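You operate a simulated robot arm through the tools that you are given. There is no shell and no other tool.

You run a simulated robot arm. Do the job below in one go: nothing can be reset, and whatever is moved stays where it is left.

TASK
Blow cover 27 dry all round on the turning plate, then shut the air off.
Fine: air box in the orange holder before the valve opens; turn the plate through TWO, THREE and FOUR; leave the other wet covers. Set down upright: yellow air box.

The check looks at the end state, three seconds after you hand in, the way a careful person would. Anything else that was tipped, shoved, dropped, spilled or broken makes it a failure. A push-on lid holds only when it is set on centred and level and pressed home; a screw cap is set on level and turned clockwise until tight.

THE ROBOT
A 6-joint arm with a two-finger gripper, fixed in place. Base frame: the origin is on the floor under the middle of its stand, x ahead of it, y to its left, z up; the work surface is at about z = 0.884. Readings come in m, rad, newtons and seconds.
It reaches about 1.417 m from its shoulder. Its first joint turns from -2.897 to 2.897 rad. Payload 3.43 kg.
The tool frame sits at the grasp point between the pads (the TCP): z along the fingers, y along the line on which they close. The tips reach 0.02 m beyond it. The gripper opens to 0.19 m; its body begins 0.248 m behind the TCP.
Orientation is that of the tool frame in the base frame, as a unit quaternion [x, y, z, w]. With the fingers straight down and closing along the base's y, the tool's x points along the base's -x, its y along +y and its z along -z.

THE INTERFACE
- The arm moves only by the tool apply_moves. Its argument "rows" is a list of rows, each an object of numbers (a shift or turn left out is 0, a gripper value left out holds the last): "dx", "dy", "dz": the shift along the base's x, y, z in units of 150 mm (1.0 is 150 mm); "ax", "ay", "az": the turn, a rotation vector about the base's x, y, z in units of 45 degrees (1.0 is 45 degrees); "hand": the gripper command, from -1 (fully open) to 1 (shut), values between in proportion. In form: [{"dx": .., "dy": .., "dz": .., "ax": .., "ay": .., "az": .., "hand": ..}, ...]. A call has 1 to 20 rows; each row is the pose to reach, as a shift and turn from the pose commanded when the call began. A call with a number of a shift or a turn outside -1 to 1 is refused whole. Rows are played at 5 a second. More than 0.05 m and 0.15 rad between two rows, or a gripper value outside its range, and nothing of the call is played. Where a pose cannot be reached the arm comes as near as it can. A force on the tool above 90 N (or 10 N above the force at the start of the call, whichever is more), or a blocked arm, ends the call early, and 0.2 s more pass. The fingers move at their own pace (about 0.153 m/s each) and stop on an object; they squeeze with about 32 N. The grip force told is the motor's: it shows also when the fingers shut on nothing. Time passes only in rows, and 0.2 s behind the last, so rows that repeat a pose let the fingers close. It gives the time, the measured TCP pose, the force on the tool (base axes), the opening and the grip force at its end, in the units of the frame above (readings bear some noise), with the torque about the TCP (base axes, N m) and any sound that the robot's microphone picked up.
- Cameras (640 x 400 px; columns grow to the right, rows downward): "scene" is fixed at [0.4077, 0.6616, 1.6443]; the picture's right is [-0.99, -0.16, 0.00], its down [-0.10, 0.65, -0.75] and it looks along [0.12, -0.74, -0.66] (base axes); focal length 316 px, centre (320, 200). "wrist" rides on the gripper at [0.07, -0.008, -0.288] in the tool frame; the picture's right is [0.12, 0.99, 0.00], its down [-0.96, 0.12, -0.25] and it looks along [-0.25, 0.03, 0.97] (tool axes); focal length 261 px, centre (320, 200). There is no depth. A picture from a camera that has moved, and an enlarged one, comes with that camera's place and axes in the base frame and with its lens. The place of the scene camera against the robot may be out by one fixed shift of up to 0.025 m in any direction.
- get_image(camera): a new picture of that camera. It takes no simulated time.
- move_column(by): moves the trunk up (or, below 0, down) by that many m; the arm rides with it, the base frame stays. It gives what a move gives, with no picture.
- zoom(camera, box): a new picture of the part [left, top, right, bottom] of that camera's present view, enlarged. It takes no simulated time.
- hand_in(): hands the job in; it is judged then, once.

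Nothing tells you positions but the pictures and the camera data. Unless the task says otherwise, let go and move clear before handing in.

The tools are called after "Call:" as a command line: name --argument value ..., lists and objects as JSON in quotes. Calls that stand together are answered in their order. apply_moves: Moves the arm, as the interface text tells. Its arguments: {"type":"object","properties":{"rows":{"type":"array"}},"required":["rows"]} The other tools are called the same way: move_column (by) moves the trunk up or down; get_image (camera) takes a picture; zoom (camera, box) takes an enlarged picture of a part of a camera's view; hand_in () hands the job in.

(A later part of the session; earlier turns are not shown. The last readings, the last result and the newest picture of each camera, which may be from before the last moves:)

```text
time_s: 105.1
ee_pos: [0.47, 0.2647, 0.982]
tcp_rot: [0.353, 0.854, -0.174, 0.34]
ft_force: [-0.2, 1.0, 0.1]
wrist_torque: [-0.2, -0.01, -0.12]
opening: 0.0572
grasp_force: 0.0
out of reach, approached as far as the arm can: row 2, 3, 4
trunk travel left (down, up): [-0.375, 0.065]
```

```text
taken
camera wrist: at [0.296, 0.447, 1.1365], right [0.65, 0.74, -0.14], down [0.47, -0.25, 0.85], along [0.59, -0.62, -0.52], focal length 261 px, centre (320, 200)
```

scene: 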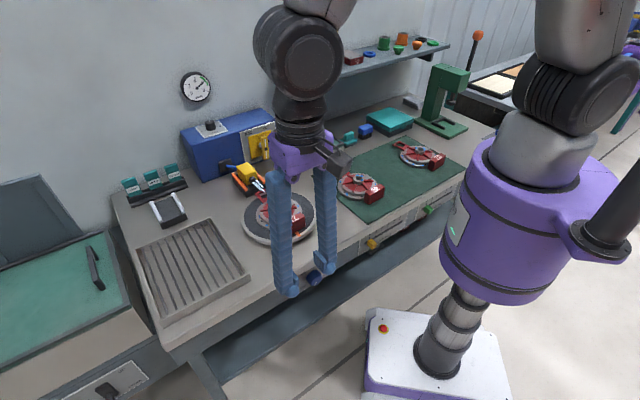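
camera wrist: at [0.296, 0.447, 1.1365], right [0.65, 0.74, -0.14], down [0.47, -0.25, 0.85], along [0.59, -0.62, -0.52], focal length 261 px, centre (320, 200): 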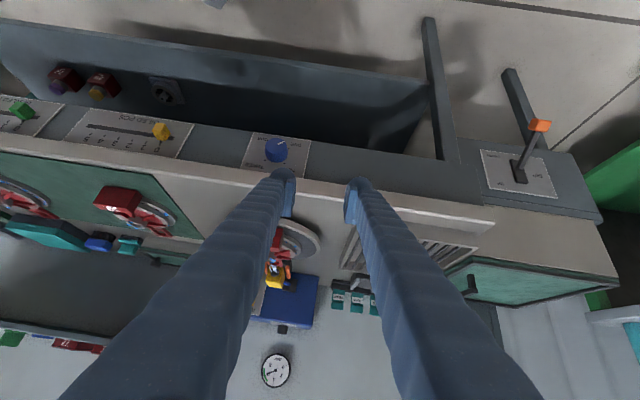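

Call:
apply_moves --rows '[{"dx": -0.03, "dy": -0.06, "dz": -0.04}, {"dx": -0.06, "dy": -0.12, "dz": -0.08}, {"dx": -0.09, "dy": -0.18, "dz": -0.12}, {"dx": -0.12, "dy": -0.24, "dz": -0.16}, {"dx": -0.12, "dy": -0.24, "dz": -0.16}]'

```text
time_s: 106.3
ee_pos: [0.4631, 0.2469, 0.9721]
tcp_rot: [0.352, 0.856, -0.184, 0.331]
ft_force: [0.0, 0.6, -0.5]
wrist_torque: [-0.02, -0.07, 0.03]
opening: 0.0571
grasp_force: 0.1
out of reach, approached as far as the arm can: row 1, 2, 3, 4, 5
trunk travel left (down, up): [-0.375, 0.065]
```

The wrist roll joint is at its limit with this roll. I'll stand the hand upright again, turn it half a turn, and then tilt with the camera on top.

Call:
apply_moves --rows '[{"dx": 0.02, "dy": 0.03, "dz": 0.12, "ax": 0.11, "ay": 0.088}, {"dx": 0.04, "dy": 0.06, "dz": 0.25, "ax": 0.22, "ay": 0.175}, {"dx": 0.06, "dy": 0.09, "dz": 0.37, "ax": 0.33, "ay": 0.263}, {"dx": 0.09, "dy": 0.12, "dz": 0.5, "ax": 0.44, "ay": 0.35}, {"dx": 0.11, "dy": 0.15, "dz": 0.62, "ax": 0.55, "ay": 0.438}, {"dx": 0.13, "dy": 0.18, "dz": 0.75, "ax": 0.66, "ay": 0.525}, {"dx": 0.153, "dy": 0.205, "dz": 0.873, "ax": 0.777, "ay": 0.614}, {"dx": 0.153, "dy": 0.205, "dz": 0.873, "ax": 0.777, "ay": 0.614}]'

```text
time_s: 108.1
ee_pos: [0.4857, 0.2783, 1.1049]
tcp_rot: [0.386, 0.922, 0.013, 0.008]
ft_force: [0.2, -0.5, -0.9]
wrist_torque: [0.01, -0.04, 0.02]
opening: 0.0571
grasp_force: 0.1
trunk travel left (down, up): [-0.375, 0.065]
```

Call:
apply_moves --rows '[{"az": 0.17}, {"az": 0.34}, {"az": 0.5}, {"az": 0.67}, {"az": 0.84}, {"az": 1.0}]'

Call:
apply_moves --rows '[{"az": 0.17}, {"az": 0.34}, {"az": 0.5}, {"az": 0.67}, {"az": 0.84}, {"az": 1.0}]'

Call:
apply_moves --rows '[{"az": 0.17}, {"az": 0.34}, {"az": 0.5}, {"az": 0.67}, {"az": 0.84}, {"az": 1.0}]'

Call:
apply_moves --rows '[{"az": 0.17}, {"az": 0.34}, {"az": 0.5}, {"az": 0.67}, {"az": 0.84}, {"az": 1.0}, {"az": 1.0}]'

Call:
zoom --camera "scene" --box '[225, 160, 335, 245]'

```text
time_s: 109.5
ee_pos: [0.4868, 0.2774, 1.1026]
tcp_rot: [0.003, 1.0, 0.015, 0.002]
ft_force: [-0.5, -0.8, 0.1]
wrist_torque: [0.0, -0.02, 0.0]
opening: 0.0568
grasp_force: 0.1
trunk travel left (down, up): [-0.375, 0.065]
```

```text
time_s: 110.9
ee_pos: [0.486, 0.2771, 1.1026]
tcp_rot: [-0.379, 0.925, 0.015, -0.003]
ft_force: [-0.1, -0.7, -0.1]
wrist_torque: [0.02, 0.0, -0.01]
opening: 0.0571
grasp_force: 0.2
trunk travel left (down, up): [-0.375, 0.065]
```

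```text
time_s: 112.3
ee_pos: [0.4861, 0.2771, 1.1039]
tcp_rot: [-0.704, 0.71, 0.013, -0.008]
ft_force: [-0.3, 0.0, -0.6]
wrist_torque: [-0.01, -0.02, -0.02]
opening: 0.0568
grasp_force: 0.1
trunk travel left (down, up): [-0.375, 0.065]
```

```text
time_s: 113.9
ee_pos: [0.4874, 0.2773, 1.1038]
tcp_rot: [0.922, -0.386, -0.008, 0.014]
ft_force: [0.4, 0.4, -1.2]
wrist_torque: [0.01, 0.02, 0.01]
opening: 0.0569
grasp_force: 0.1
trunk travel left (down, up): [-0.375, 0.065]
```

```text
4.71 times, centred on (280, 202) of scene
camera zoom: at [0.4077, 0.6616, 1.6443], right [-0.99, -0.16, 0.0], down [-0.1, 0.65, -0.75], along [0.12, -0.74, -0.66], focal length 1487 px, centre (508, 188)
```

zoom: 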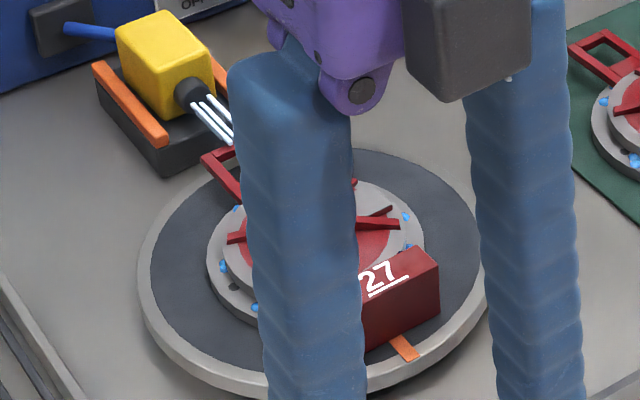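

Rotated fine. Now tilt again toward the bench front.

Call:
apply_moves --rows '[{"dx": -0.03, "dy": -0.05, "dz": -0.12, "ax": -0.09, "ay": -0.09}, {"dx": -0.06, "dy": -0.1, "dz": -0.25, "ax": -0.18, "ay": -0.18}, {"dx": -0.09, "dy": -0.15, "dz": -0.37, "ax": -0.27, "ay": -0.27}, {"dx": -0.12, "dy": -0.19, "dz": -0.5, "ax": -0.354, "ay": -0.354}]'

Call:
apply_moves --rows '[{"dx": -0.03, "dy": -0.05, "dz": -0.1, "ax": -0.09, "ay": -0.09}, {"dx": -0.06, "dy": -0.1, "dz": -0.2, "ax": -0.18, "ay": -0.18}]'

```text
time_s: 114.9
ee_pos: [0.4677, 0.248, 1.0281]
tcp_rot: [0.904, -0.381, 0.174, 0.086]
ft_force: [0.5, 0.0, 0.3]
wrist_torque: [-0.1, 0.01, -0.04]
opening: 0.0572
grasp_force: 0.0
trunk travel left (down, up): [-0.375, 0.065]
```

```text
time_s: 115.5
ee_pos: [0.4596, 0.2368, 0.9985]
tcp_rot: [0.881, -0.374, 0.263, 0.123]
ft_force: [-0.8, 1.9, 0.4]
wrist_torque: [-0.18, -0.05, -0.06]
opening: 0.0568
grasp_force: 0.0
trunk travel left (down, up): [-0.375, 0.065]
```

Call:
apply_moves --rows '[{"dx": -0.03, "dy": -0.05, "dz": -0.1, "ax": -0.09, "ay": -0.09}, {"dx": -0.06, "dy": -0.1, "dz": -0.2, "ax": -0.18, "ay": -0.18}, {"dx": -0.06, "dy": -0.15, "dz": -0.3, "ax": -0.27, "ay": -0.27}, {"dx": -0.06, "dy": -0.2, "dz": -0.4, "ax": -0.354, "ay": -0.354}]'

Call:
get_image --camera "wrist"

Call:
get_image --camera "scene"

```text
time_s: 116.5
ee_pos: [0.4509, 0.2036, 0.9379]
tcp_rot: [0.81, -0.347, 0.432, 0.19]
ft_force: [0.0, 1.0, -0.5]
wrist_torque: [-0.05, -0.05, -0.05]
opening: 0.0573
grasp_force: 0.1
trunk travel left (down, up): [-0.375, 0.065]
```

```text
taken
camera wrist: at [0.3213, 0.357, 1.1559], right [-0.68, -0.73, 0.11], down [-0.6, 0.46, -0.66], along [0.43, -0.51, -0.74], focal length 261 px, centre (320, 200)
```

wrist: 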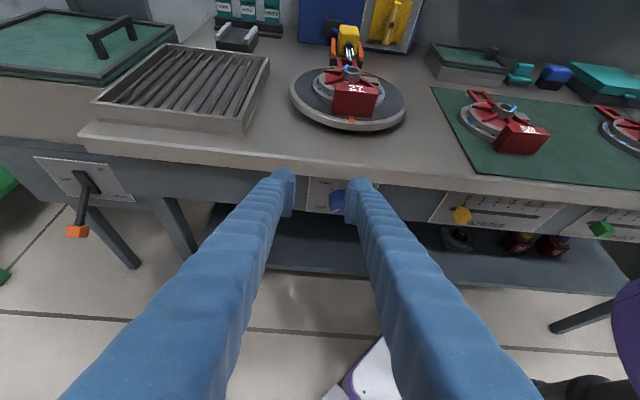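

```text
taken
```

scene: 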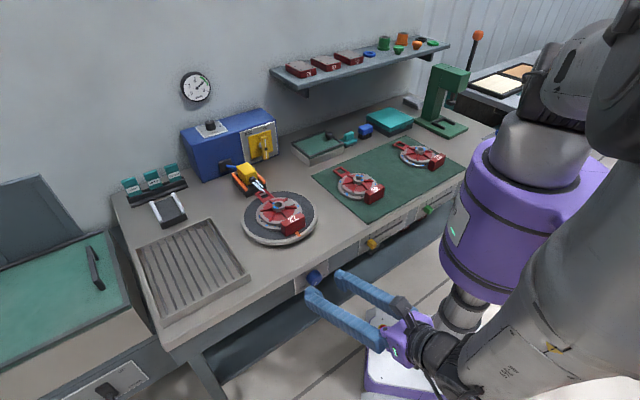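

Now I have an upright view of the bench front with the knob ahead. Finish tilting to horizontal while lowering in front of the knob.

Call:
apply_moves --rows '[{"dx": -0.02, "dy": -0.06, "dz": -0.15, "ax": -0.088, "ay": -0.088}, {"dx": -0.04, "dy": -0.12, "dz": -0.3, "ax": -0.176, "ay": -0.176}, {"dx": -0.06, "dy": -0.18, "dz": -0.45, "ax": -0.264, "ay": -0.264}, {"dx": -0.09, "dy": -0.24, "dz": -0.6, "ax": -0.352, "ay": -0.352}, {"dx": -0.11, "dy": -0.3, "dz": -0.75, "ax": -0.44, "ay": -0.44}, {"dx": -0.13, "dy": -0.367, "dz": -0.9, "ax": -0.528, "ay": -0.528}, {"dx": -0.13, "dy": -0.367, "dz": -0.9, "ax": -0.528, "ay": -0.528}]'

Call:
get_image --camera "wrist"

Call:
get_image --camera "scene"

```text
time_s: 118.1
ee_pos: [0.4314, 0.1463, 0.8033]
tcp_rot: [0.649, -0.283, 0.65, 0.276]
ft_force: [-0.1, 1.1, -0.4]
wrist_torque: [0.03, -0.02, 0.03]
opening: 0.0567
grasp_force: 0.1
trunk travel left (down, up): [-0.375, 0.065]
```

```text
taken
camera wrist: at [0.2398, 0.362, 0.8741], right [-0.72, -0.68, 0.11], down [-0.25, 0.11, -0.96], along [0.64, -0.72, -0.25], focal length 261 px, centre (320, 200)
```

wrist: 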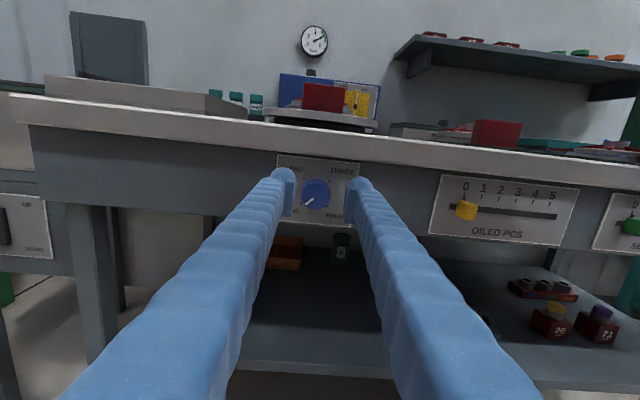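

```text
taken
```

scene: 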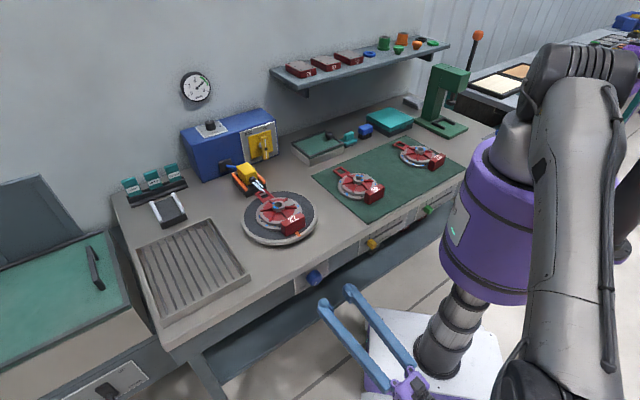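

Horizontal and facing the knob. Zoom in on it.

Call:
zoom --camera "wrist" --box '[260, 145, 380, 235]'

Call:
zoom --camera "scene" --box '[285, 250, 345, 300]'

```text
4.44 times, centred on (320, 190) of wrist
camera zoom: at [0.2398, 0.362, 0.8741], right [-0.72, -0.68, 0.11], down [-0.25, 0.11, -0.96], along [0.64, -0.72, -0.25], focal length 1158 px, centre (320, 244)
```

zoom: 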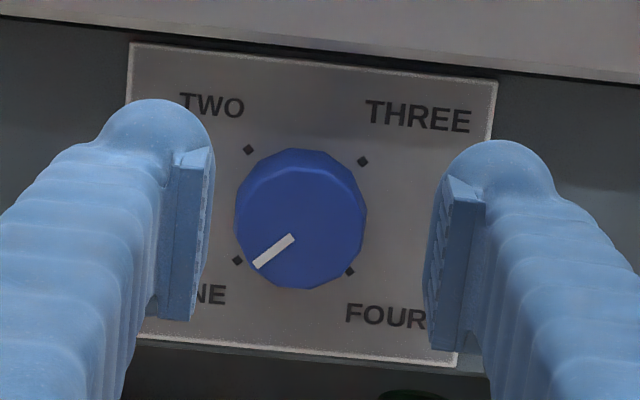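

```text
8.00 times, centred on (315, 275) of scene
camera zoom: at [0.4077, 0.6616, 1.6443], right [-0.99, -0.16, 0.0], down [-0.1, 0.65, -0.75], along [0.12, -0.74, -0.66], focal length 2528 px, centre (360, -400)
```

zoom: 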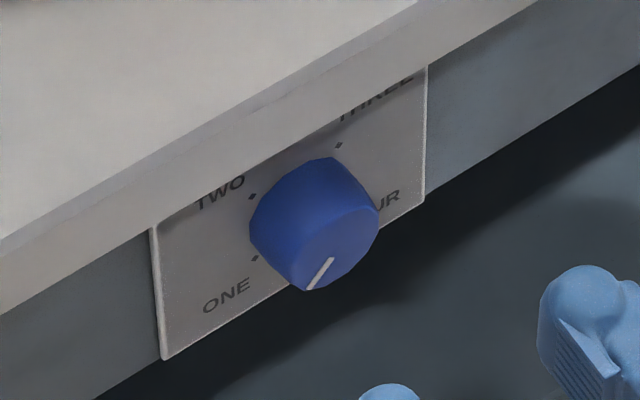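

The knob axis is at s=0.411, z=0.777, pointer on ONE. Align with it and approach to just in front of the knob.

Call:
apply_moves --rows '[{"dx": 0.006, "dy": 0.006, "dz": -0.1, "az": 0.017}, {"dx": 0.012, "dy": 0.012, "dz": -0.175, "az": 0.035}, {"dx": 0.1, "dy": -0.076, "dz": -0.175, "az": 0.035}, {"dx": 0.2, "dy": -0.176, "dz": -0.175, "az": 0.035}, {"dx": 0.33, "dy": -0.306, "dz": -0.175, "az": 0.035}, {"dx": 0.33, "dy": -0.306, "dz": -0.175, "az": 0.035}]'

Call:
zoom --camera "wrist" --box '[260, 135, 380, 225]'

Call:
zoom --camera "scene" --box '[285, 240, 365, 310]'

```text
time_s: 119.5
ee_pos: [0.4809, 0.1028, 0.7768]
tcp_rot: [0.653, -0.274, 0.653, 0.268]
ft_force: [1.1, 0.4, 0.2]
wrist_torque: [0.0, 0.03, -0.03]
opening: 0.0568
grasp_force: 0.1
trunk travel left (down, up): [-0.375, 0.065]
```

```text
4.44 times, centred on (320, 180) of wrist
camera zoom: at [0.2837, 0.312, 0.8474], right [-0.7, -0.7, 0.11], down [-0.25, 0.1, -0.96], along [0.66, -0.7, -0.25], focal length 1158 px, centre (320, 289)
```

zoom: 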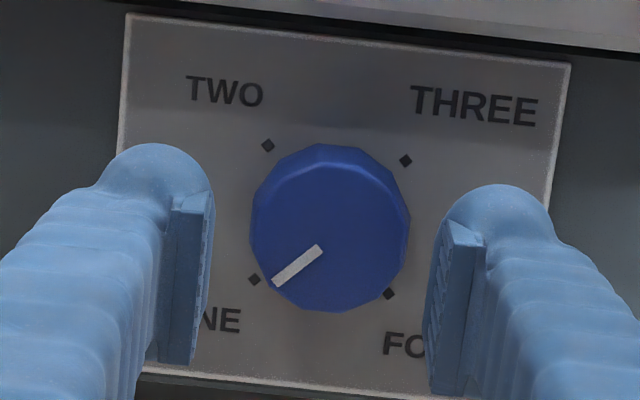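

```text
5.71 times, centred on (325, 275) of scene
camera zoom: at [0.4077, 0.6616, 1.6443], right [-0.99, -0.16, 0.0], down [-0.1, 0.65, -0.75], along [0.12, -0.74, -0.66], focal length 1806 px, centre (291, -229)
```

zoom: 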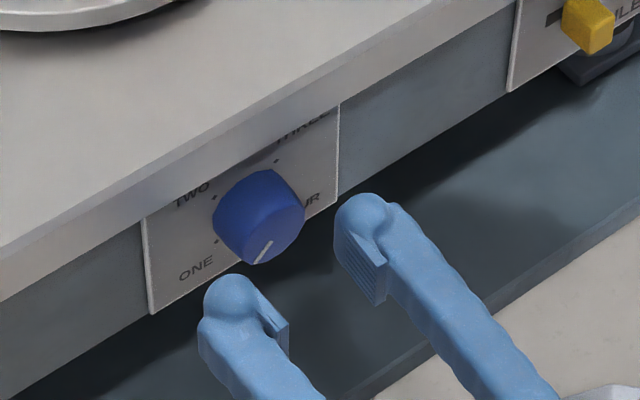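

Call:
apply_moves --rows '[{"dx": -0.014, "dy": -0.014, "dz": 0.02}, {"dx": 0.056, "dy": -0.084, "dz": 0.02}, {"dx": 0.14, "dy": -0.168, "dz": 0.02}, {"dx": 0.14, "dy": -0.168, "dz": 0.02}]'

Call:
zoom --camera "wrist" --box '[260, 125, 380, 225]'

Call:
zoom --camera "scene" --box '[285, 240, 365, 310]'

```text
time_s: 120.5
ee_pos: [0.5007, 0.077, 0.7809]
tcp_rot: [0.653, -0.275, 0.653, 0.268]
ft_force: [-0.1, 0.5, 1.0]
wrist_torque: [-0.01, -0.01, -0.01]
opening: 0.0568
grasp_force: 0.1
trunk travel left (down, up): [-0.375, 0.065]
```

```text
4.00 times, centred on (320, 175) of wrist
camera zoom: at [0.3049, 0.287, 0.8517], right [-0.7, -0.7, 0.11], down [-0.25, 0.1, -0.96], along [0.66, -0.7, -0.25], focal length 1043 px, centre (320, 300)
```

zoom: 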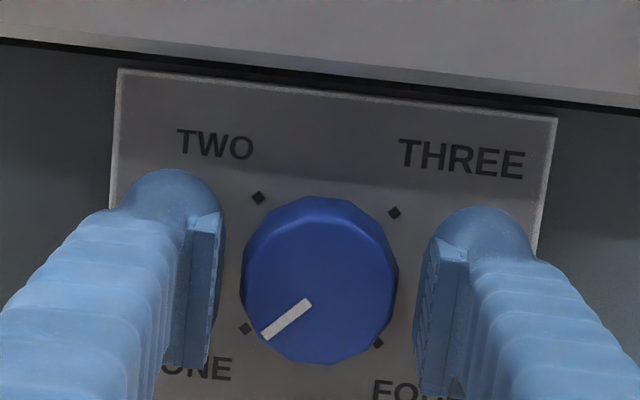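

```text
5.71 times, centred on (325, 275) of scene
camera zoom: at [0.4077, 0.6616, 1.6443], right [-0.99, -0.16, 0.0], down [-0.1, 0.65, -0.75], along [0.12, -0.74, -0.66], focal length 1806 px, centre (291, -229)
```

zoom: 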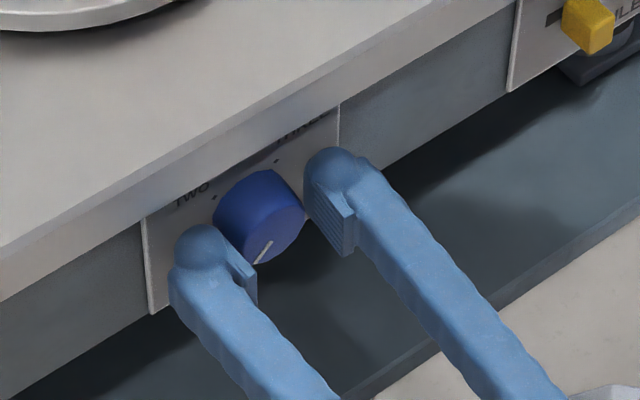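

Well centred on the knob. Advance 8 mm more and close.

Call:
apply_moves --rows '[{"dx": 0.02, "dy": -0.02}, {"dx": 0.038, "dy": -0.038}, {"dx": 0.038, "dy": -0.038}]'

Call:
apply_moves --rows '[{"hand": 0.5}, {"hand": 0.6}, {"hand": 1.0}, {"hand": 1.0}, {"hand": 1.0}]'

Call:
zoom --camera "wrist" --box '[260, 125, 380, 225]'

Call:
zoom --camera "scene" --box '[285, 240, 365, 310]'

```text
time_s: 121.3
ee_pos: [0.5071, 0.074, 0.7803]
tcp_rot: [0.653, -0.274, 0.653, 0.267]
ft_force: [-18.0, 14.9, -4.1]
wrist_torque: [-0.2, 0.21, 0.13]
opening: 0.0566
grasp_force: 0.0
trunk travel left (down, up): [-0.375, 0.065]
```

```text
time_s: 122.5
ee_pos: [0.5064, 0.0727, 0.7813]
tcp_rot: [0.653, -0.274, 0.653, 0.269]
ft_force: [-25.8, 23.8, -5.3]
wrist_torque: [0.18, 0.02, 0.11]
opening: 0.0455
grasp_force: 44.5
trunk travel left (down, up): [-0.375, 0.065]
```

```text
4.00 times, centred on (320, 175) of wrist
camera zoom: at [0.3095, 0.2826, 0.8516], right [-0.7, -0.7, 0.11], down [-0.25, 0.1, -0.96], along [0.66, -0.7, -0.25], focal length 1043 px, centre (320, 300)
```

zoom: 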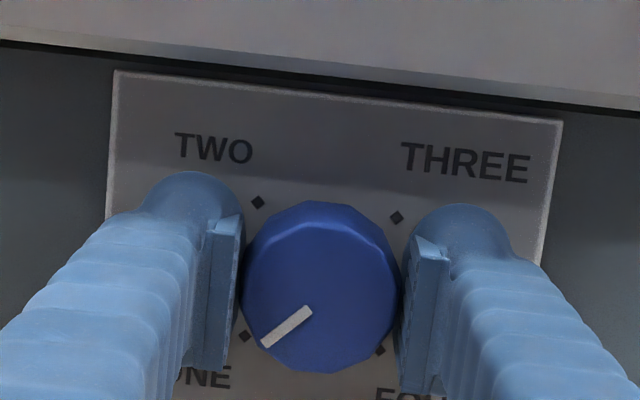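

```text
5.71 times, centred on (325, 275) of scene
camera zoom: at [0.4077, 0.6616, 1.6443], right [-0.99, -0.16, 0.0], down [-0.1, 0.65, -0.75], along [0.12, -0.74, -0.66], focal length 1806 px, centre (291, -229)
```

zoom: 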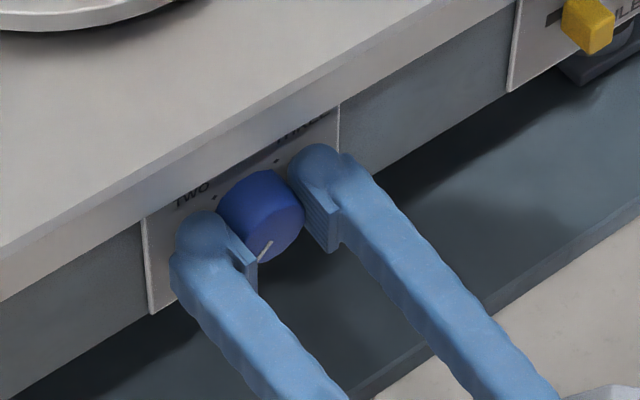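

Tips touch the panel lightly; back off about 3 mm, keeping the grip.

Call:
apply_moves --rows '[{"dx": -0.008, "dy": 0.008}, {"dx": -0.014, "dy": 0.014}, {"dx": -0.014, "dy": 0.014}]'

```text
time_s: 123.3
ee_pos: [0.5063, 0.0729, 0.7815]
tcp_rot: [0.653, -0.273, 0.653, 0.267]
ft_force: [33.4, -9.8, 10.2]
wrist_torque: [-0.12, -0.09, 0.02]
opening: 0.0456
grasp_force: 44.8
trunk travel left (down, up): [-0.375, 0.065]
```

Call:
apply_moves --rows '[{"hand": 0.45}, {"hand": 0.42}, {"hand": 0.42}]'

Call:
apply_moves --rows '[{"hand": 0.6}, {"hand": 1.0}, {"hand": 1.0}, {"hand": 1.0}]'

```text
time_s: 124.1
ee_pos: [0.506, 0.0742, 0.7804]
tcp_rot: [0.653, -0.275, 0.652, 0.27]
ft_force: [0.4, -1.4, 0.1]
wrist_torque: [-0.03, -0.03, -0.01]
opening: 0.055
grasp_force: 0.1
trunk travel left (down, up): [-0.375, 0.065]
```

```text
time_s: 125.1
ee_pos: [0.5047, 0.0747, 0.7802]
tcp_rot: [0.653, -0.274, 0.653, 0.268]
ft_force: [9.8, 3.7, 3.8]
wrist_torque: [0.03, 0.05, 0.03]
opening: 0.0454
grasp_force: 45.2
trunk travel left (down, up): [-0.375, 0.065]
```

Good grip, low forces. Turn the knob clockwise 45°.

Call:
apply_moves --rows '[{"ax": 0.088, "ay": -0.088}, {"ax": 0.177, "ay": -0.177}, {"ax": 0.265, "ay": -0.265}, {"ax": 0.354, "ay": -0.354}, {"ax": 0.442, "ay": -0.442}, {"ax": 0.53, "ay": -0.53}, {"ax": 0.619, "ay": -0.619}, {"ax": 0.707, "ay": -0.707}]'

Call:
zoom --camera "wrist" --box '[260, 125, 380, 225]'

Call:
zoom --camera "scene" --box '[225, 160, 365, 300]'

```text
time_s: 126.9
ee_pos: [0.5055, 0.0737, 0.7798]
tcp_rot: [0.498, -0.503, 0.706, -0.003]
ft_force: [8.2, 10.7, 11.6]
wrist_torque: [-0.09, -0.12, 0.04]
opening: 0.0455
grasp_force: 45.4
trunk travel left (down, up): [-0.375, 0.065]
```

```text
4.00 times, centred on (320, 175) of wrist
camera zoom: at [0.2708, 0.2462, 0.8359], right [-0.55, -0.55, -0.63], down [0.25, 0.61, -0.76], along [0.8, -0.57, -0.2], focal length 1043 px, centre (320, 300)
```

zoom: 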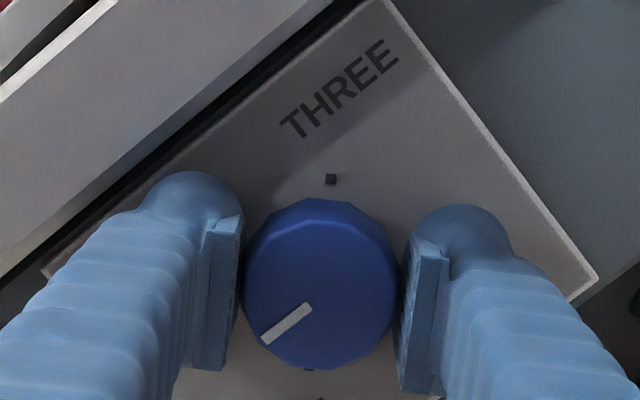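

```text
2.86 times, centred on (295, 230) of scene
camera zoom: at [0.4077, 0.6616, 1.6443], right [-0.99, -0.16, 0.0], down [-0.1, 0.65, -0.75], along [0.12, -0.74, -0.66], focal length 903 px, centre (391, 114)
```

zoom: 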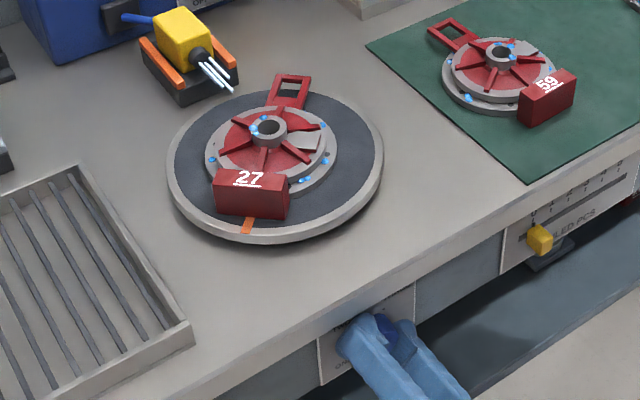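

The knob turns and the plate turns with it, cover riding along. Another 45° to reach TWO.

Call:
apply_moves --rows '[{"ax": 0.088, "ay": -0.088}, {"ax": 0.177, "ay": -0.177}, {"ax": 0.265, "ay": -0.265}, {"ax": 0.354, "ay": -0.354}, {"ax": 0.442, "ay": -0.442}, {"ax": 0.53, "ay": -0.53}, {"ax": 0.619, "ay": -0.619}, {"ax": 0.707, "ay": -0.707}]'

Call:
zoom --camera "wrist" --box '[260, 125, 380, 225]'

Call:
zoom --camera "scene" --box '[225, 160, 365, 300]'

```text
time_s: 128.7
ee_pos: [0.5038, 0.0746, 0.7804]
tcp_rot: [-0.269, 0.655, -0.651, 0.274]
ft_force: [13.0, 7.0, 16.0]
wrist_torque: [-0.07, -0.05, 0.13]
opening: 0.0457
grasp_force: 45.0
trunk travel left (down, up): [-0.375, 0.065]
```

```text
4.00 times, centred on (320, 175) of wrist
camera zoom: at [0.252, 0.2273, 0.7878], right [-0.08, -0.08, -0.99], down [0.5, 0.86, -0.11], along [0.86, -0.51, -0.03], focal length 1043 px, centre (320, 300)
```

zoom: 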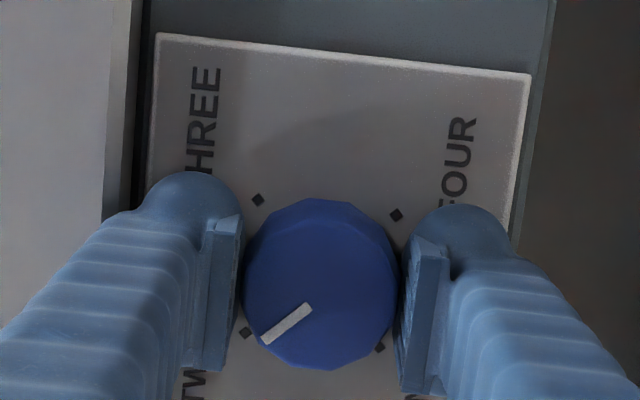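

```text
2.86 times, centred on (295, 230) of scene
camera zoom: at [0.4077, 0.6616, 1.6443], right [-0.99, -0.16, 0.0], down [-0.1, 0.65, -0.75], along [0.12, -0.74, -0.66], focal length 903 px, centre (391, 114)
```

zoom: 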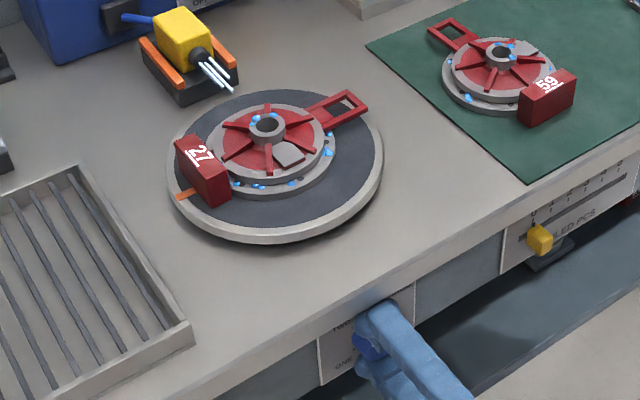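

TWO reached; the plate stands a quarter turn on. Hold here while the jet dries this side, and look at the drops.

Call:
apply_moves --rows '[{"dz": 0.0}, {"dz": 0.0}, {"dz": 0.0}, {"dz": 0.0}, {"dz": 0.0}, {"dz": 0.0}, {"dz": 0.0}, {"dz": 0.0}, {"dz": 0.0}, {"dz": 0.0}, {"dz": 0.0}, {"dz": 0.0}, {"dz": 0.0}, {"dz": 0.0}, {"dz": 0.0}, {"dz": 0.0}, {"dz": 0.0}, {"dz": 0.0}, {"dz": 0.0}, {"dz": 0.0}]'

Call:
zoom --camera "scene" --box '[235, 170, 325, 245]'

```text
time_s: 132.9
ee_pos: [0.505, 0.0735, 0.7807]
tcp_rot: [-0.269, 0.655, -0.651, 0.274]
ft_force: [12.1, 3.0, 21.5]
wrist_torque: [-0.1, -0.14, 0.09]
opening: 0.0456
grasp_force: 45.3
trunk travel left (down, up): [-0.375, 0.065]
```

```text
5.33 times, centred on (280, 208) of scene
camera zoom: at [0.4077, 0.6616, 1.6443], right [-0.99, -0.16, 0.0], down [-0.1, 0.65, -0.75], along [0.12, -0.74, -0.66], focal length 1686 px, centre (533, 160)
```

zoom: 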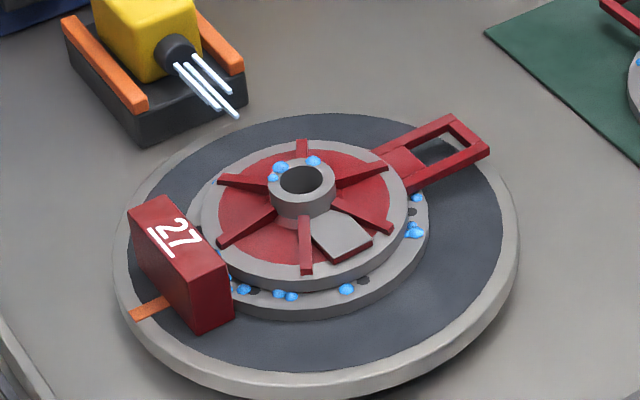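

Call:
zoom --camera "scene" --box '[262, 180, 312, 220]'

Call:
zoom --camera "scene" --box '[250, 165, 300, 205]'

Call:
zoom --camera "scene" --box '[255, 200, 305, 235]'

```text
10.00 times, centred on (287, 200) of scene
camera zoom: at [0.4077, 0.6616, 1.6443], right [-0.99, -0.16, 0.0], down [-0.1, 0.65, -0.75], along [0.12, -0.74, -0.66], focal length 3160 px, centre (650, 200)
```

zoom: 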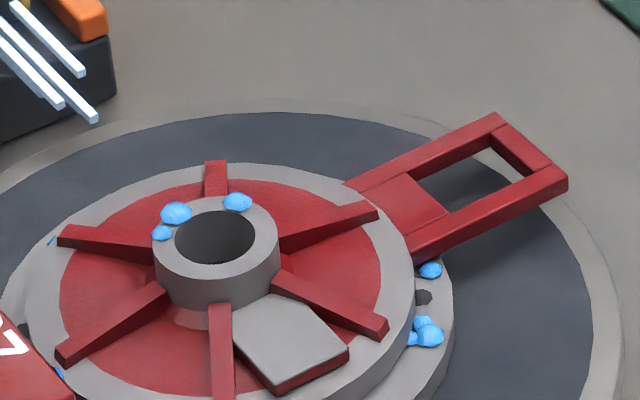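

```text
10.00 times, centred on (275, 185) of scene
camera zoom: at [0.4077, 0.6616, 1.6443], right [-0.99, -0.16, 0.0], down [-0.1, 0.65, -0.75], along [0.12, -0.74, -0.66], focal length 3160 px, centre (770, 350)
```

zoom: 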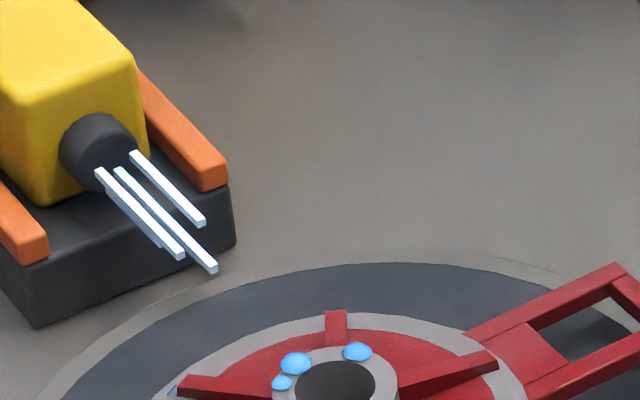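

```text
11.43 times, centred on (280, 218) of scene
camera zoom: at [0.4077, 0.6616, 1.6443], right [-0.99, -0.16, 0.0], down [-0.1, 0.65, -0.75], along [0.12, -0.74, -0.66], focal length 3612 px, centre (777, 0)
```

zoom: 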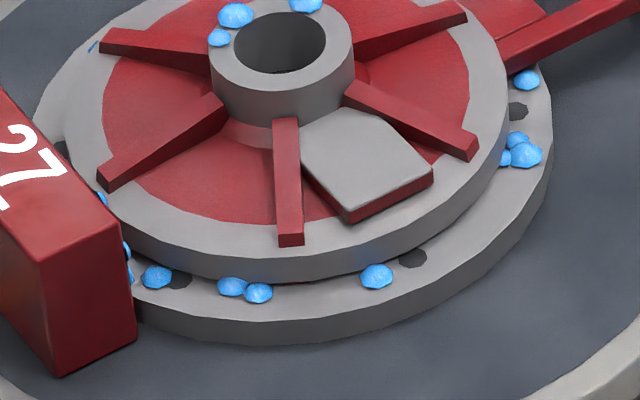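

Wet spots remain on the parts I can see; I'll hold longer and watch the spot on the nozzle side.

Call:
apply_moves --rows '[{"dz": 0.0}, {"dz": 0.0}, {"dz": 0.0}, {"dz": 0.0}, {"dz": 0.0}, {"dz": 0.0}, {"dz": 0.0}, {"dz": 0.0}, {"dz": 0.0}, {"dz": 0.0}, {"dz": 0.0}, {"dz": 0.0}, {"dz": 0.0}, {"dz": 0.0}, {"dz": 0.0}, {"dz": 0.0}, {"dz": 0.0}, {"dz": 0.0}, {"dz": 0.0}, {"dz": 0.0}]'

Call:
zoom --camera "scene" --box '[255, 185, 305, 225]'

Call:
zoom --camera "scene" --box '[225, 105, 295, 170]'

```text
time_s: 137.1
ee_pos: [0.5054, 0.074, 0.7802]
tcp_rot: [-0.268, 0.655, -0.651, 0.274]
ft_force: [7.9, 2.9, 21.2]
wrist_torque: [-0.15, -0.1, 0.04]
opening: 0.0452
grasp_force: 45.1
trunk travel left (down, up): [-0.375, 0.065]
```

```text
10.00 times, centred on (280, 205) of scene
camera zoom: at [0.4077, 0.6616, 1.6443], right [-0.99, -0.16, 0.0], down [-0.1, 0.65, -0.75], along [0.12, -0.74, -0.66], focal length 3160 px, centre (720, 150)
```

zoom: 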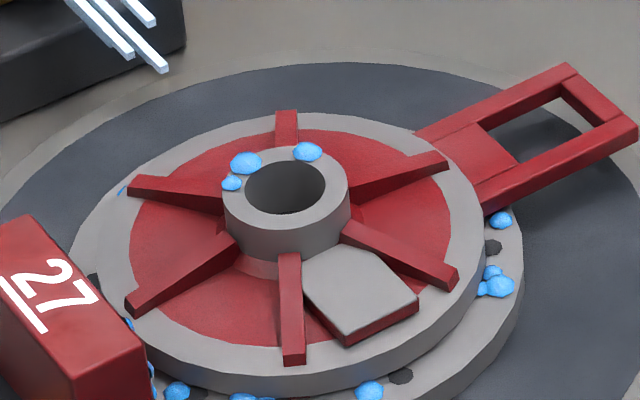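

```text
6.15 times, centred on (260, 138) of scene
camera zoom: at [0.4077, 0.6616, 1.6443], right [-0.99, -0.16, 0.0], down [-0.1, 0.65, -0.75], along [0.12, -0.74, -0.66], focal length 1945 px, centre (689, 585)
```

zoom: 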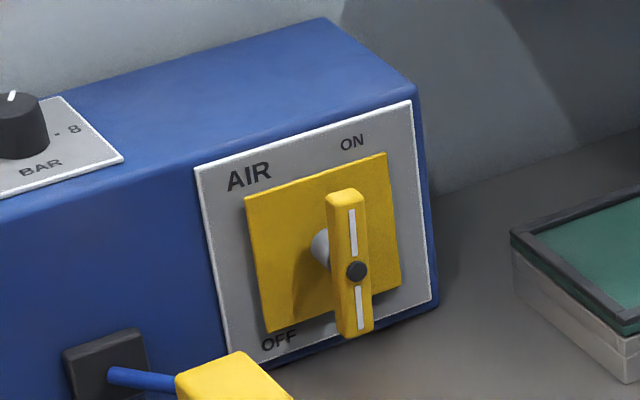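

Call:
zoom --camera "scene" --box '[175, 65, 220, 105]'

Call:
zoom --camera "scene" --box '[195, 110, 235, 140]'

Call:
zoom --camera "scene" --box '[225, 155, 295, 210]'

Call:
get_image --camera "scene"

```text
10.00 times, centred on (198, 85) of scene
camera zoom: at [0.4077, 0.6616, 1.6443], right [-0.99, -0.16, 0.0], down [-0.1, 0.65, -0.75], along [0.12, -0.74, -0.66], focal length 3160 px, centre (1545, 1350)
```

zoom: 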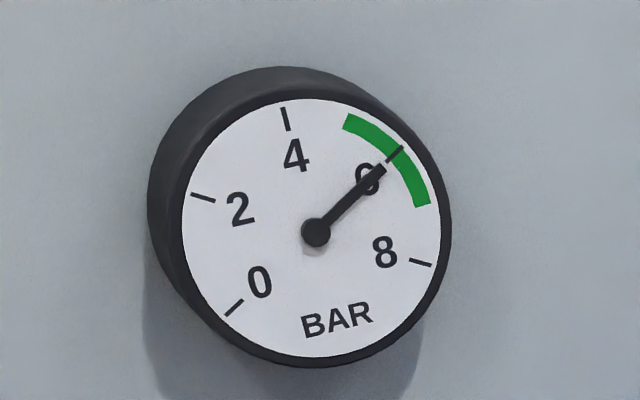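

```text
13.33 times, centred on (215, 125) of scene
camera zoom: at [0.4077, 0.6616, 1.6443], right [-0.99, -0.16, 0.0], down [-0.1, 0.65, -0.75], along [0.12, -0.74, -0.66], focal length 4214 px, centre (1720, 1200)
```

zoom: 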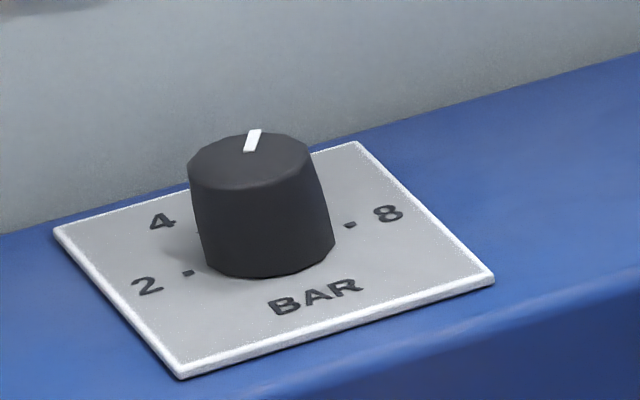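

```text
7.27 times, centred on (260, 182) of scene
camera zoom: at [0.4077, 0.6616, 1.6443], right [-0.99, -0.16, 0.0], down [-0.1, 0.65, -0.75], along [0.12, -0.74, -0.66], focal length 2298 px, centre (756, 327)
```

zoom: 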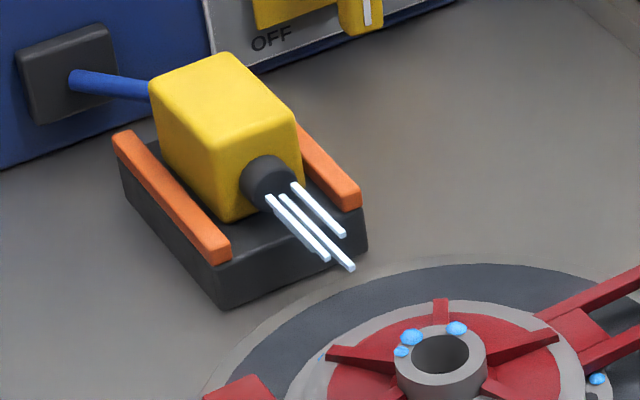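

```text
taken
```

scene: 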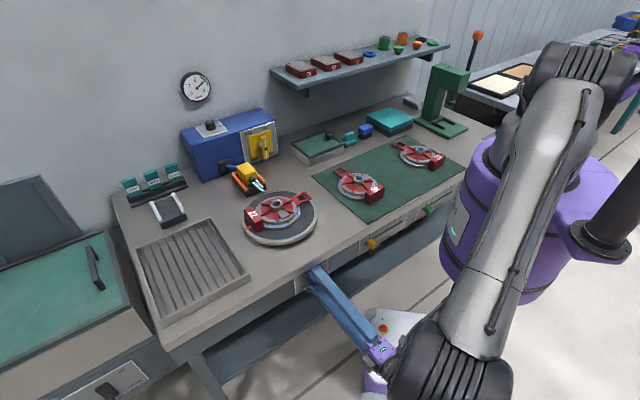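

Pressure is right and the jet is on. I'll go on to THREE, which brings the first two sides round to where I can see them. Release, back off, roll the hand back 90°.

Call:
apply_moves --rows '[{"hand": 0.45}, {"hand": 0.4}, {"hand": 0.4}, {"hand": 0.4, "dx": -0.06, "dy": 0.06}, {"dx": -0.12, "dy": 0.12}, {"dx": -0.19, "dy": 0.19}, {"dx": -0.19, "dy": 0.19}]'

Call:
zoom --camera "wrist" --box '[260, 125, 380, 225]'

```text
time_s: 138.7
ee_pos: [0.4767, 0.1021, 0.7789]
tcp_rot: [-0.269, 0.655, -0.651, 0.274]
ft_force: [0.6, 0.7, -0.4]
wrist_torque: [0.02, -0.02, 0.0]
opening: 0.057
grasp_force: 0.1
trunk travel left (down, up): [-0.375, 0.065]
```

```text
4.00 times, centred on (320, 175) of wrist
camera zoom: at [0.2235, 0.2557, 0.7876], right [-0.08, -0.08, -0.99], down [0.5, 0.86, -0.11], along [0.86, -0.51, -0.03], focal length 1043 px, centre (320, 300)
```

zoom: 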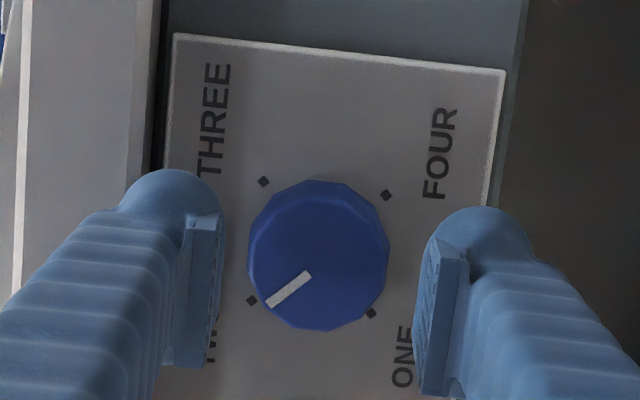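

Pointer rests on TWO. Roll the hand back and re-approach.

Call:
apply_moves --rows '[{"ax": -0.118, "ay": 0.118}, {"ax": -0.236, "ay": 0.236}, {"ax": -0.354, "ay": 0.354}, {"ax": -0.472, "ay": 0.472}, {"ax": -0.59, "ay": 0.59}, {"ax": -0.707, "ay": 0.707}]'

Call:
apply_moves --rows '[{"ax": -0.118, "ay": 0.118}, {"ax": -0.236, "ay": 0.236}, {"ax": -0.354, "ay": 0.354}, {"ax": -0.472, "ay": 0.472}, {"ax": -0.59, "ay": 0.59}, {"ax": -0.707, "ay": 0.707}, {"ax": -0.707, "ay": 0.707}]'

Call:
zoom --camera "wrist" --box '[260, 125, 380, 225]'

Call:
zoom --camera "scene" --box '[255, 185, 305, 225]'

```text
time_s: 140.1
ee_pos: [0.4762, 0.103, 0.7812]
tcp_rot: [0.5, -0.502, 0.706, -0.004]
ft_force: [-1.4, -0.8, -0.8]
wrist_torque: [0.0, -0.01, 0.03]
opening: 0.0572
grasp_force: 0.1
trunk travel left (down, up): [-0.375, 0.065]
```

```text
time_s: 141.7
ee_pos: [0.4777, 0.1026, 0.7793]
tcp_rot: [0.653, -0.275, 0.653, 0.268]
ft_force: [0.3, -0.2, -0.7]
wrist_torque: [0.02, 0.02, -0.03]
opening: 0.0569
grasp_force: 0.2
trunk travel left (down, up): [-0.375, 0.065]
```

```text
4.00 times, centred on (320, 175) of wrist
camera zoom: at [0.2802, 0.3114, 0.8513], right [-0.7, -0.7, 0.11], down [-0.25, 0.1, -0.96], along [0.66, -0.71, -0.25], focal length 1043 px, centre (320, 300)
```

zoom: 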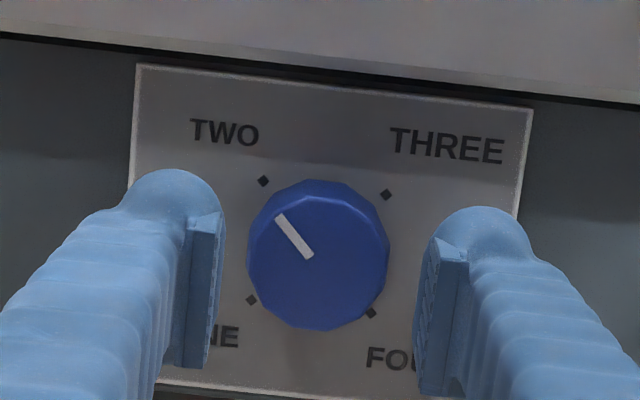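

```text
10.00 times, centred on (280, 205) of scene
camera zoom: at [0.4077, 0.6616, 1.6443], right [-0.99, -0.16, 0.0], down [-0.1, 0.65, -0.75], along [0.12, -0.74, -0.66], focal length 3160 px, centre (720, 150)
```

zoom: 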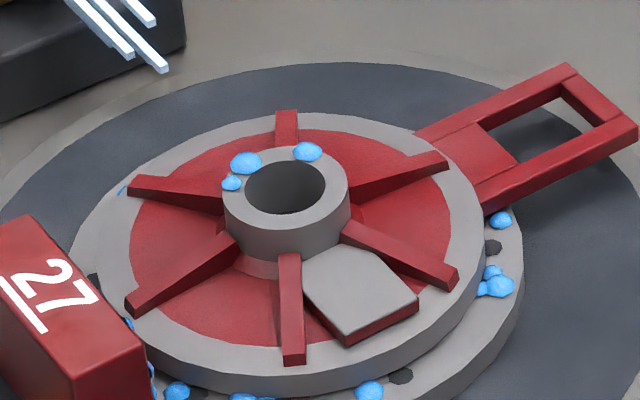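

Call:
apply_moves --rows '[{"dx": 0.06, "dy": -0.06}, {"dx": 0.12, "dy": -0.12}, {"dx": 0.175, "dy": -0.175}, {"dx": 0.185, "dy": -0.185}, {"dx": 0.185, "dy": -0.185}]'

Call:
apply_moves --rows '[{"hand": 0.5}, {"hand": 0.7}, {"hand": 1.0}, {"hand": 1.0}, {"hand": 1.0}]'

Call:
apply_moves --rows '[{"ax": 0.088, "ay": -0.088}, {"ax": 0.177, "ay": -0.177}, {"ax": 0.265, "ay": -0.265}, {"ax": 0.354, "ay": -0.354}, {"ax": 0.442, "ay": -0.442}, {"ax": 0.53, "ay": -0.53}, {"ax": 0.619, "ay": -0.619}, {"ax": 0.707, "ay": -0.707}]'

Call:
zoom --camera "scene" --box '[235, 170, 325, 245]'

```text
time_s: 142.9
ee_pos: [0.5027, 0.0732, 0.7795]
tcp_rot: [0.653, -0.275, 0.653, 0.268]
ft_force: [-0.5, -0.3, -0.1]
wrist_torque: [-0.01, 0.01, 0.02]
opening: 0.057
grasp_force: 0.1
trunk travel left (down, up): [-0.375, 0.065]
```

```text
time_s: 144.1
ee_pos: [0.5039, 0.0757, 0.7804]
tcp_rot: [0.653, -0.274, 0.653, 0.267]
ft_force: [12.6, 9.4, 4.2]
wrist_torque: [0.1, 0.07, 0.16]
opening: 0.0454
grasp_force: 44.7
trunk travel left (down, up): [-0.375, 0.065]
```

```text
time_s: 145.9
ee_pos: [0.5052, 0.0755, 0.7799]
tcp_rot: [0.499, -0.504, 0.705, -0.002]
ft_force: [16.2, 3.0, 6.2]
wrist_torque: [-0.21, -0.22, 0.04]
opening: 0.0457
grasp_force: 44.7
trunk travel left (down, up): [-0.375, 0.065]
```

```text
5.33 times, centred on (280, 208) of scene
camera zoom: at [0.4077, 0.6616, 1.6443], right [-0.99, -0.16, 0.0], down [-0.1, 0.65, -0.75], along [0.12, -0.74, -0.66], focal length 1686 px, centre (533, 160)
```

zoom: 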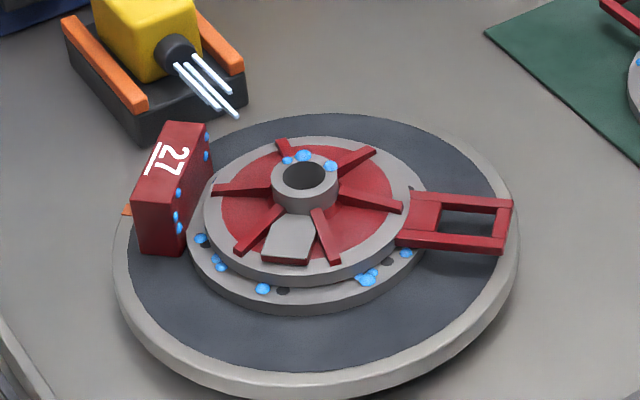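

Call:
apply_moves --rows '[{"ax": 0.088, "ay": -0.088}, {"ax": 0.177, "ay": -0.177}, {"ax": 0.265, "ay": -0.265}, {"ax": 0.354, "ay": -0.354}, {"ax": 0.442, "ay": -0.442}, {"ax": 0.53, "ay": -0.53}, {"ax": 0.619, "ay": -0.619}, {"ax": 0.707, "ay": -0.707}, {"ax": 0.707, "ay": -0.707}]'

Call:
zoom --camera "scene" --box '[235, 170, 325, 245]'

Call:
zoom --camera "scene" --box '[255, 185, 305, 225]'

Call:
zoom --camera "wrist" --box '[260, 125, 380, 225]'

```text
time_s: 147.9
ee_pos: [0.5051, 0.0756, 0.7802]
tcp_rot: [-0.269, 0.655, -0.651, 0.274]
ft_force: [-0.5, 12.0, -1.5]
wrist_torque: [-0.01, 0.04, -0.15]
opening: 0.0453
grasp_force: 45.0
trunk travel left (down, up): [-0.375, 0.065]
```

```text
5.33 times, centred on (280, 208) of scene
camera zoom: at [0.4077, 0.6616, 1.6443], right [-0.99, -0.16, 0.0], down [-0.1, 0.65, -0.75], along [0.12, -0.74, -0.66], focal length 1686 px, centre (533, 160)
```

zoom: 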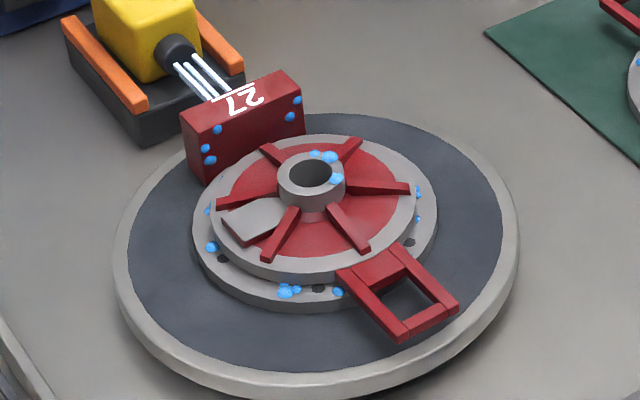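

```text
10.00 times, centred on (280, 205) of scene
camera zoom: at [0.4077, 0.6616, 1.6443], right [-0.99, -0.16, 0.0], down [-0.1, 0.65, -0.75], along [0.12, -0.74, -0.66], focal length 3160 px, centre (720, 150)
```

zoom: 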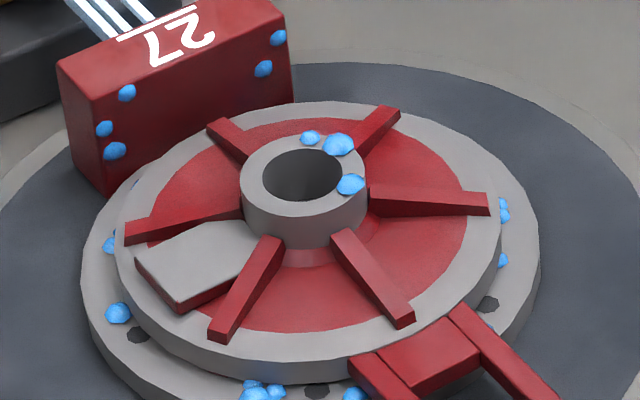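

```text
4.00 times, centred on (320, 175) of wrist
camera zoom: at [0.2514, 0.228, 0.7882], right [-0.08, -0.08, -0.99], down [0.5, 0.86, -0.11], along [0.86, -0.51, -0.03], focal length 1043 px, centre (320, 300)
```

zoom: 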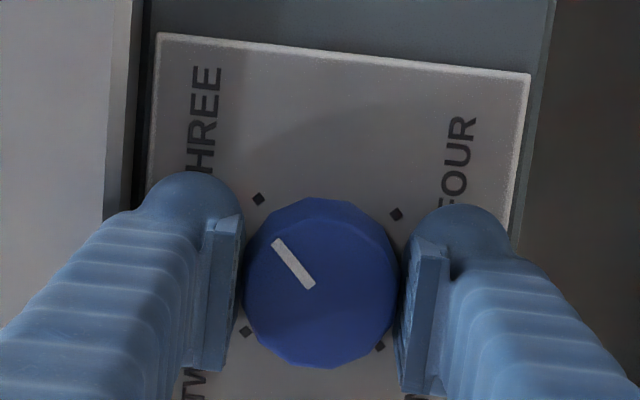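

At THREE. One spot next to the loop has vanished since ONE, so it is drying, but slowly. I'll hold at THREE and check the spots at intervals.

Call:
apply_moves --rows '[{"dz": 0.0}, {"dz": 0.0}, {"dz": 0.0}, {"dz": 0.0}, {"dz": 0.0}, {"dz": 0.0}, {"dz": 0.0}, {"dz": 0.0}, {"dz": 0.0}, {"dz": 0.0}, {"dz": 0.0}, {"dz": 0.0}, {"dz": 0.0}, {"dz": 0.0}, {"dz": 0.0}, {"dz": 0.0}, {"dz": 0.0}, {"dz": 0.0}, {"dz": 0.0}, {"dz": 0.0}]'

Call:
apply_moves --rows '[{"dz": 0.0}, {"dz": 0.0}, {"dz": 0.0}, {"dz": 0.0}, {"dz": 0.0}, {"dz": 0.0}, {"dz": 0.0}, {"dz": 0.0}, {"dz": 0.0}, {"dz": 0.0}, {"dz": 0.0}, {"dz": 0.0}, {"dz": 0.0}, {"dz": 0.0}, {"dz": 0.0}, {"dz": 0.0}, {"dz": 0.0}, {"dz": 0.0}, {"dz": 0.0}, {"dz": 0.0}]'

Call:
zoom --camera "scene" --box '[255, 185, 305, 225]'

Call:
zoom --camera "scene" --box '[235, 170, 325, 245]'

```text
time_s: 152.1
ee_pos: [0.5055, 0.0751, 0.7801]
tcp_rot: [-0.27, 0.654, -0.651, 0.275]
ft_force: [-5.3, 10.1, -11.6]
wrist_torque: [0.1, 0.05, 0.01]
opening: 0.0457
grasp_force: 45.0
trunk travel left (down, up): [-0.375, 0.065]
```

```text
time_s: 156.3
ee_pos: [0.505, 0.0748, 0.7795]
tcp_rot: [-0.27, 0.654, -0.651, 0.274]
ft_force: [-4.9, 5.0, -12.3]
wrist_torque: [0.05, 0.08, 0.02]
opening: 0.0456
grasp_force: 44.7
trunk travel left (down, up): [-0.375, 0.065]
```

```text
10.00 times, centred on (280, 205) of scene
camera zoom: at [0.4077, 0.6616, 1.6443], right [-0.99, -0.16, 0.0], down [-0.1, 0.65, -0.75], along [0.12, -0.74, -0.66], focal length 3160 px, centre (720, 150)
```

zoom: 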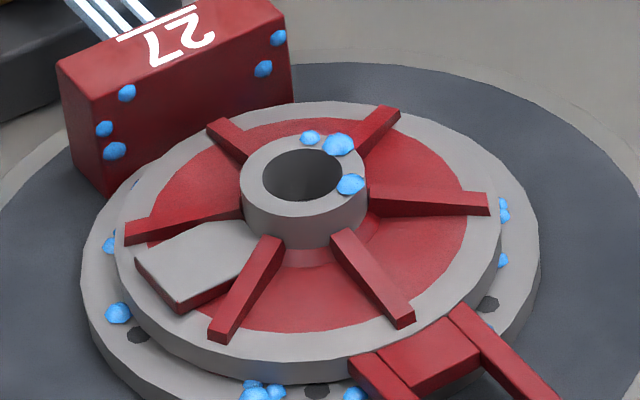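

```text
5.33 times, centred on (280, 208) of scene
camera zoom: at [0.4077, 0.6616, 1.6443], right [-0.99, -0.16, 0.0], down [-0.1, 0.65, -0.75], along [0.12, -0.74, -0.66], focal length 1686 px, centre (533, 160)
```

zoom: 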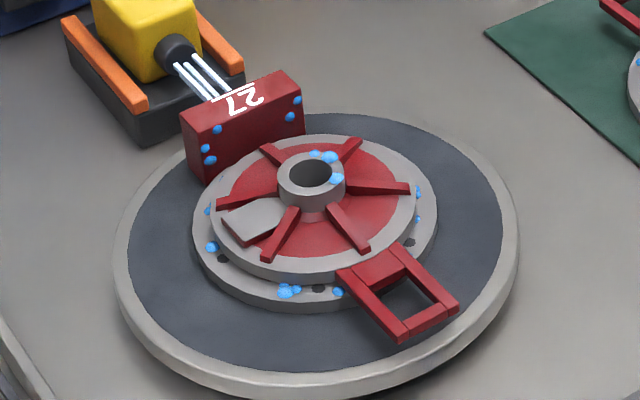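

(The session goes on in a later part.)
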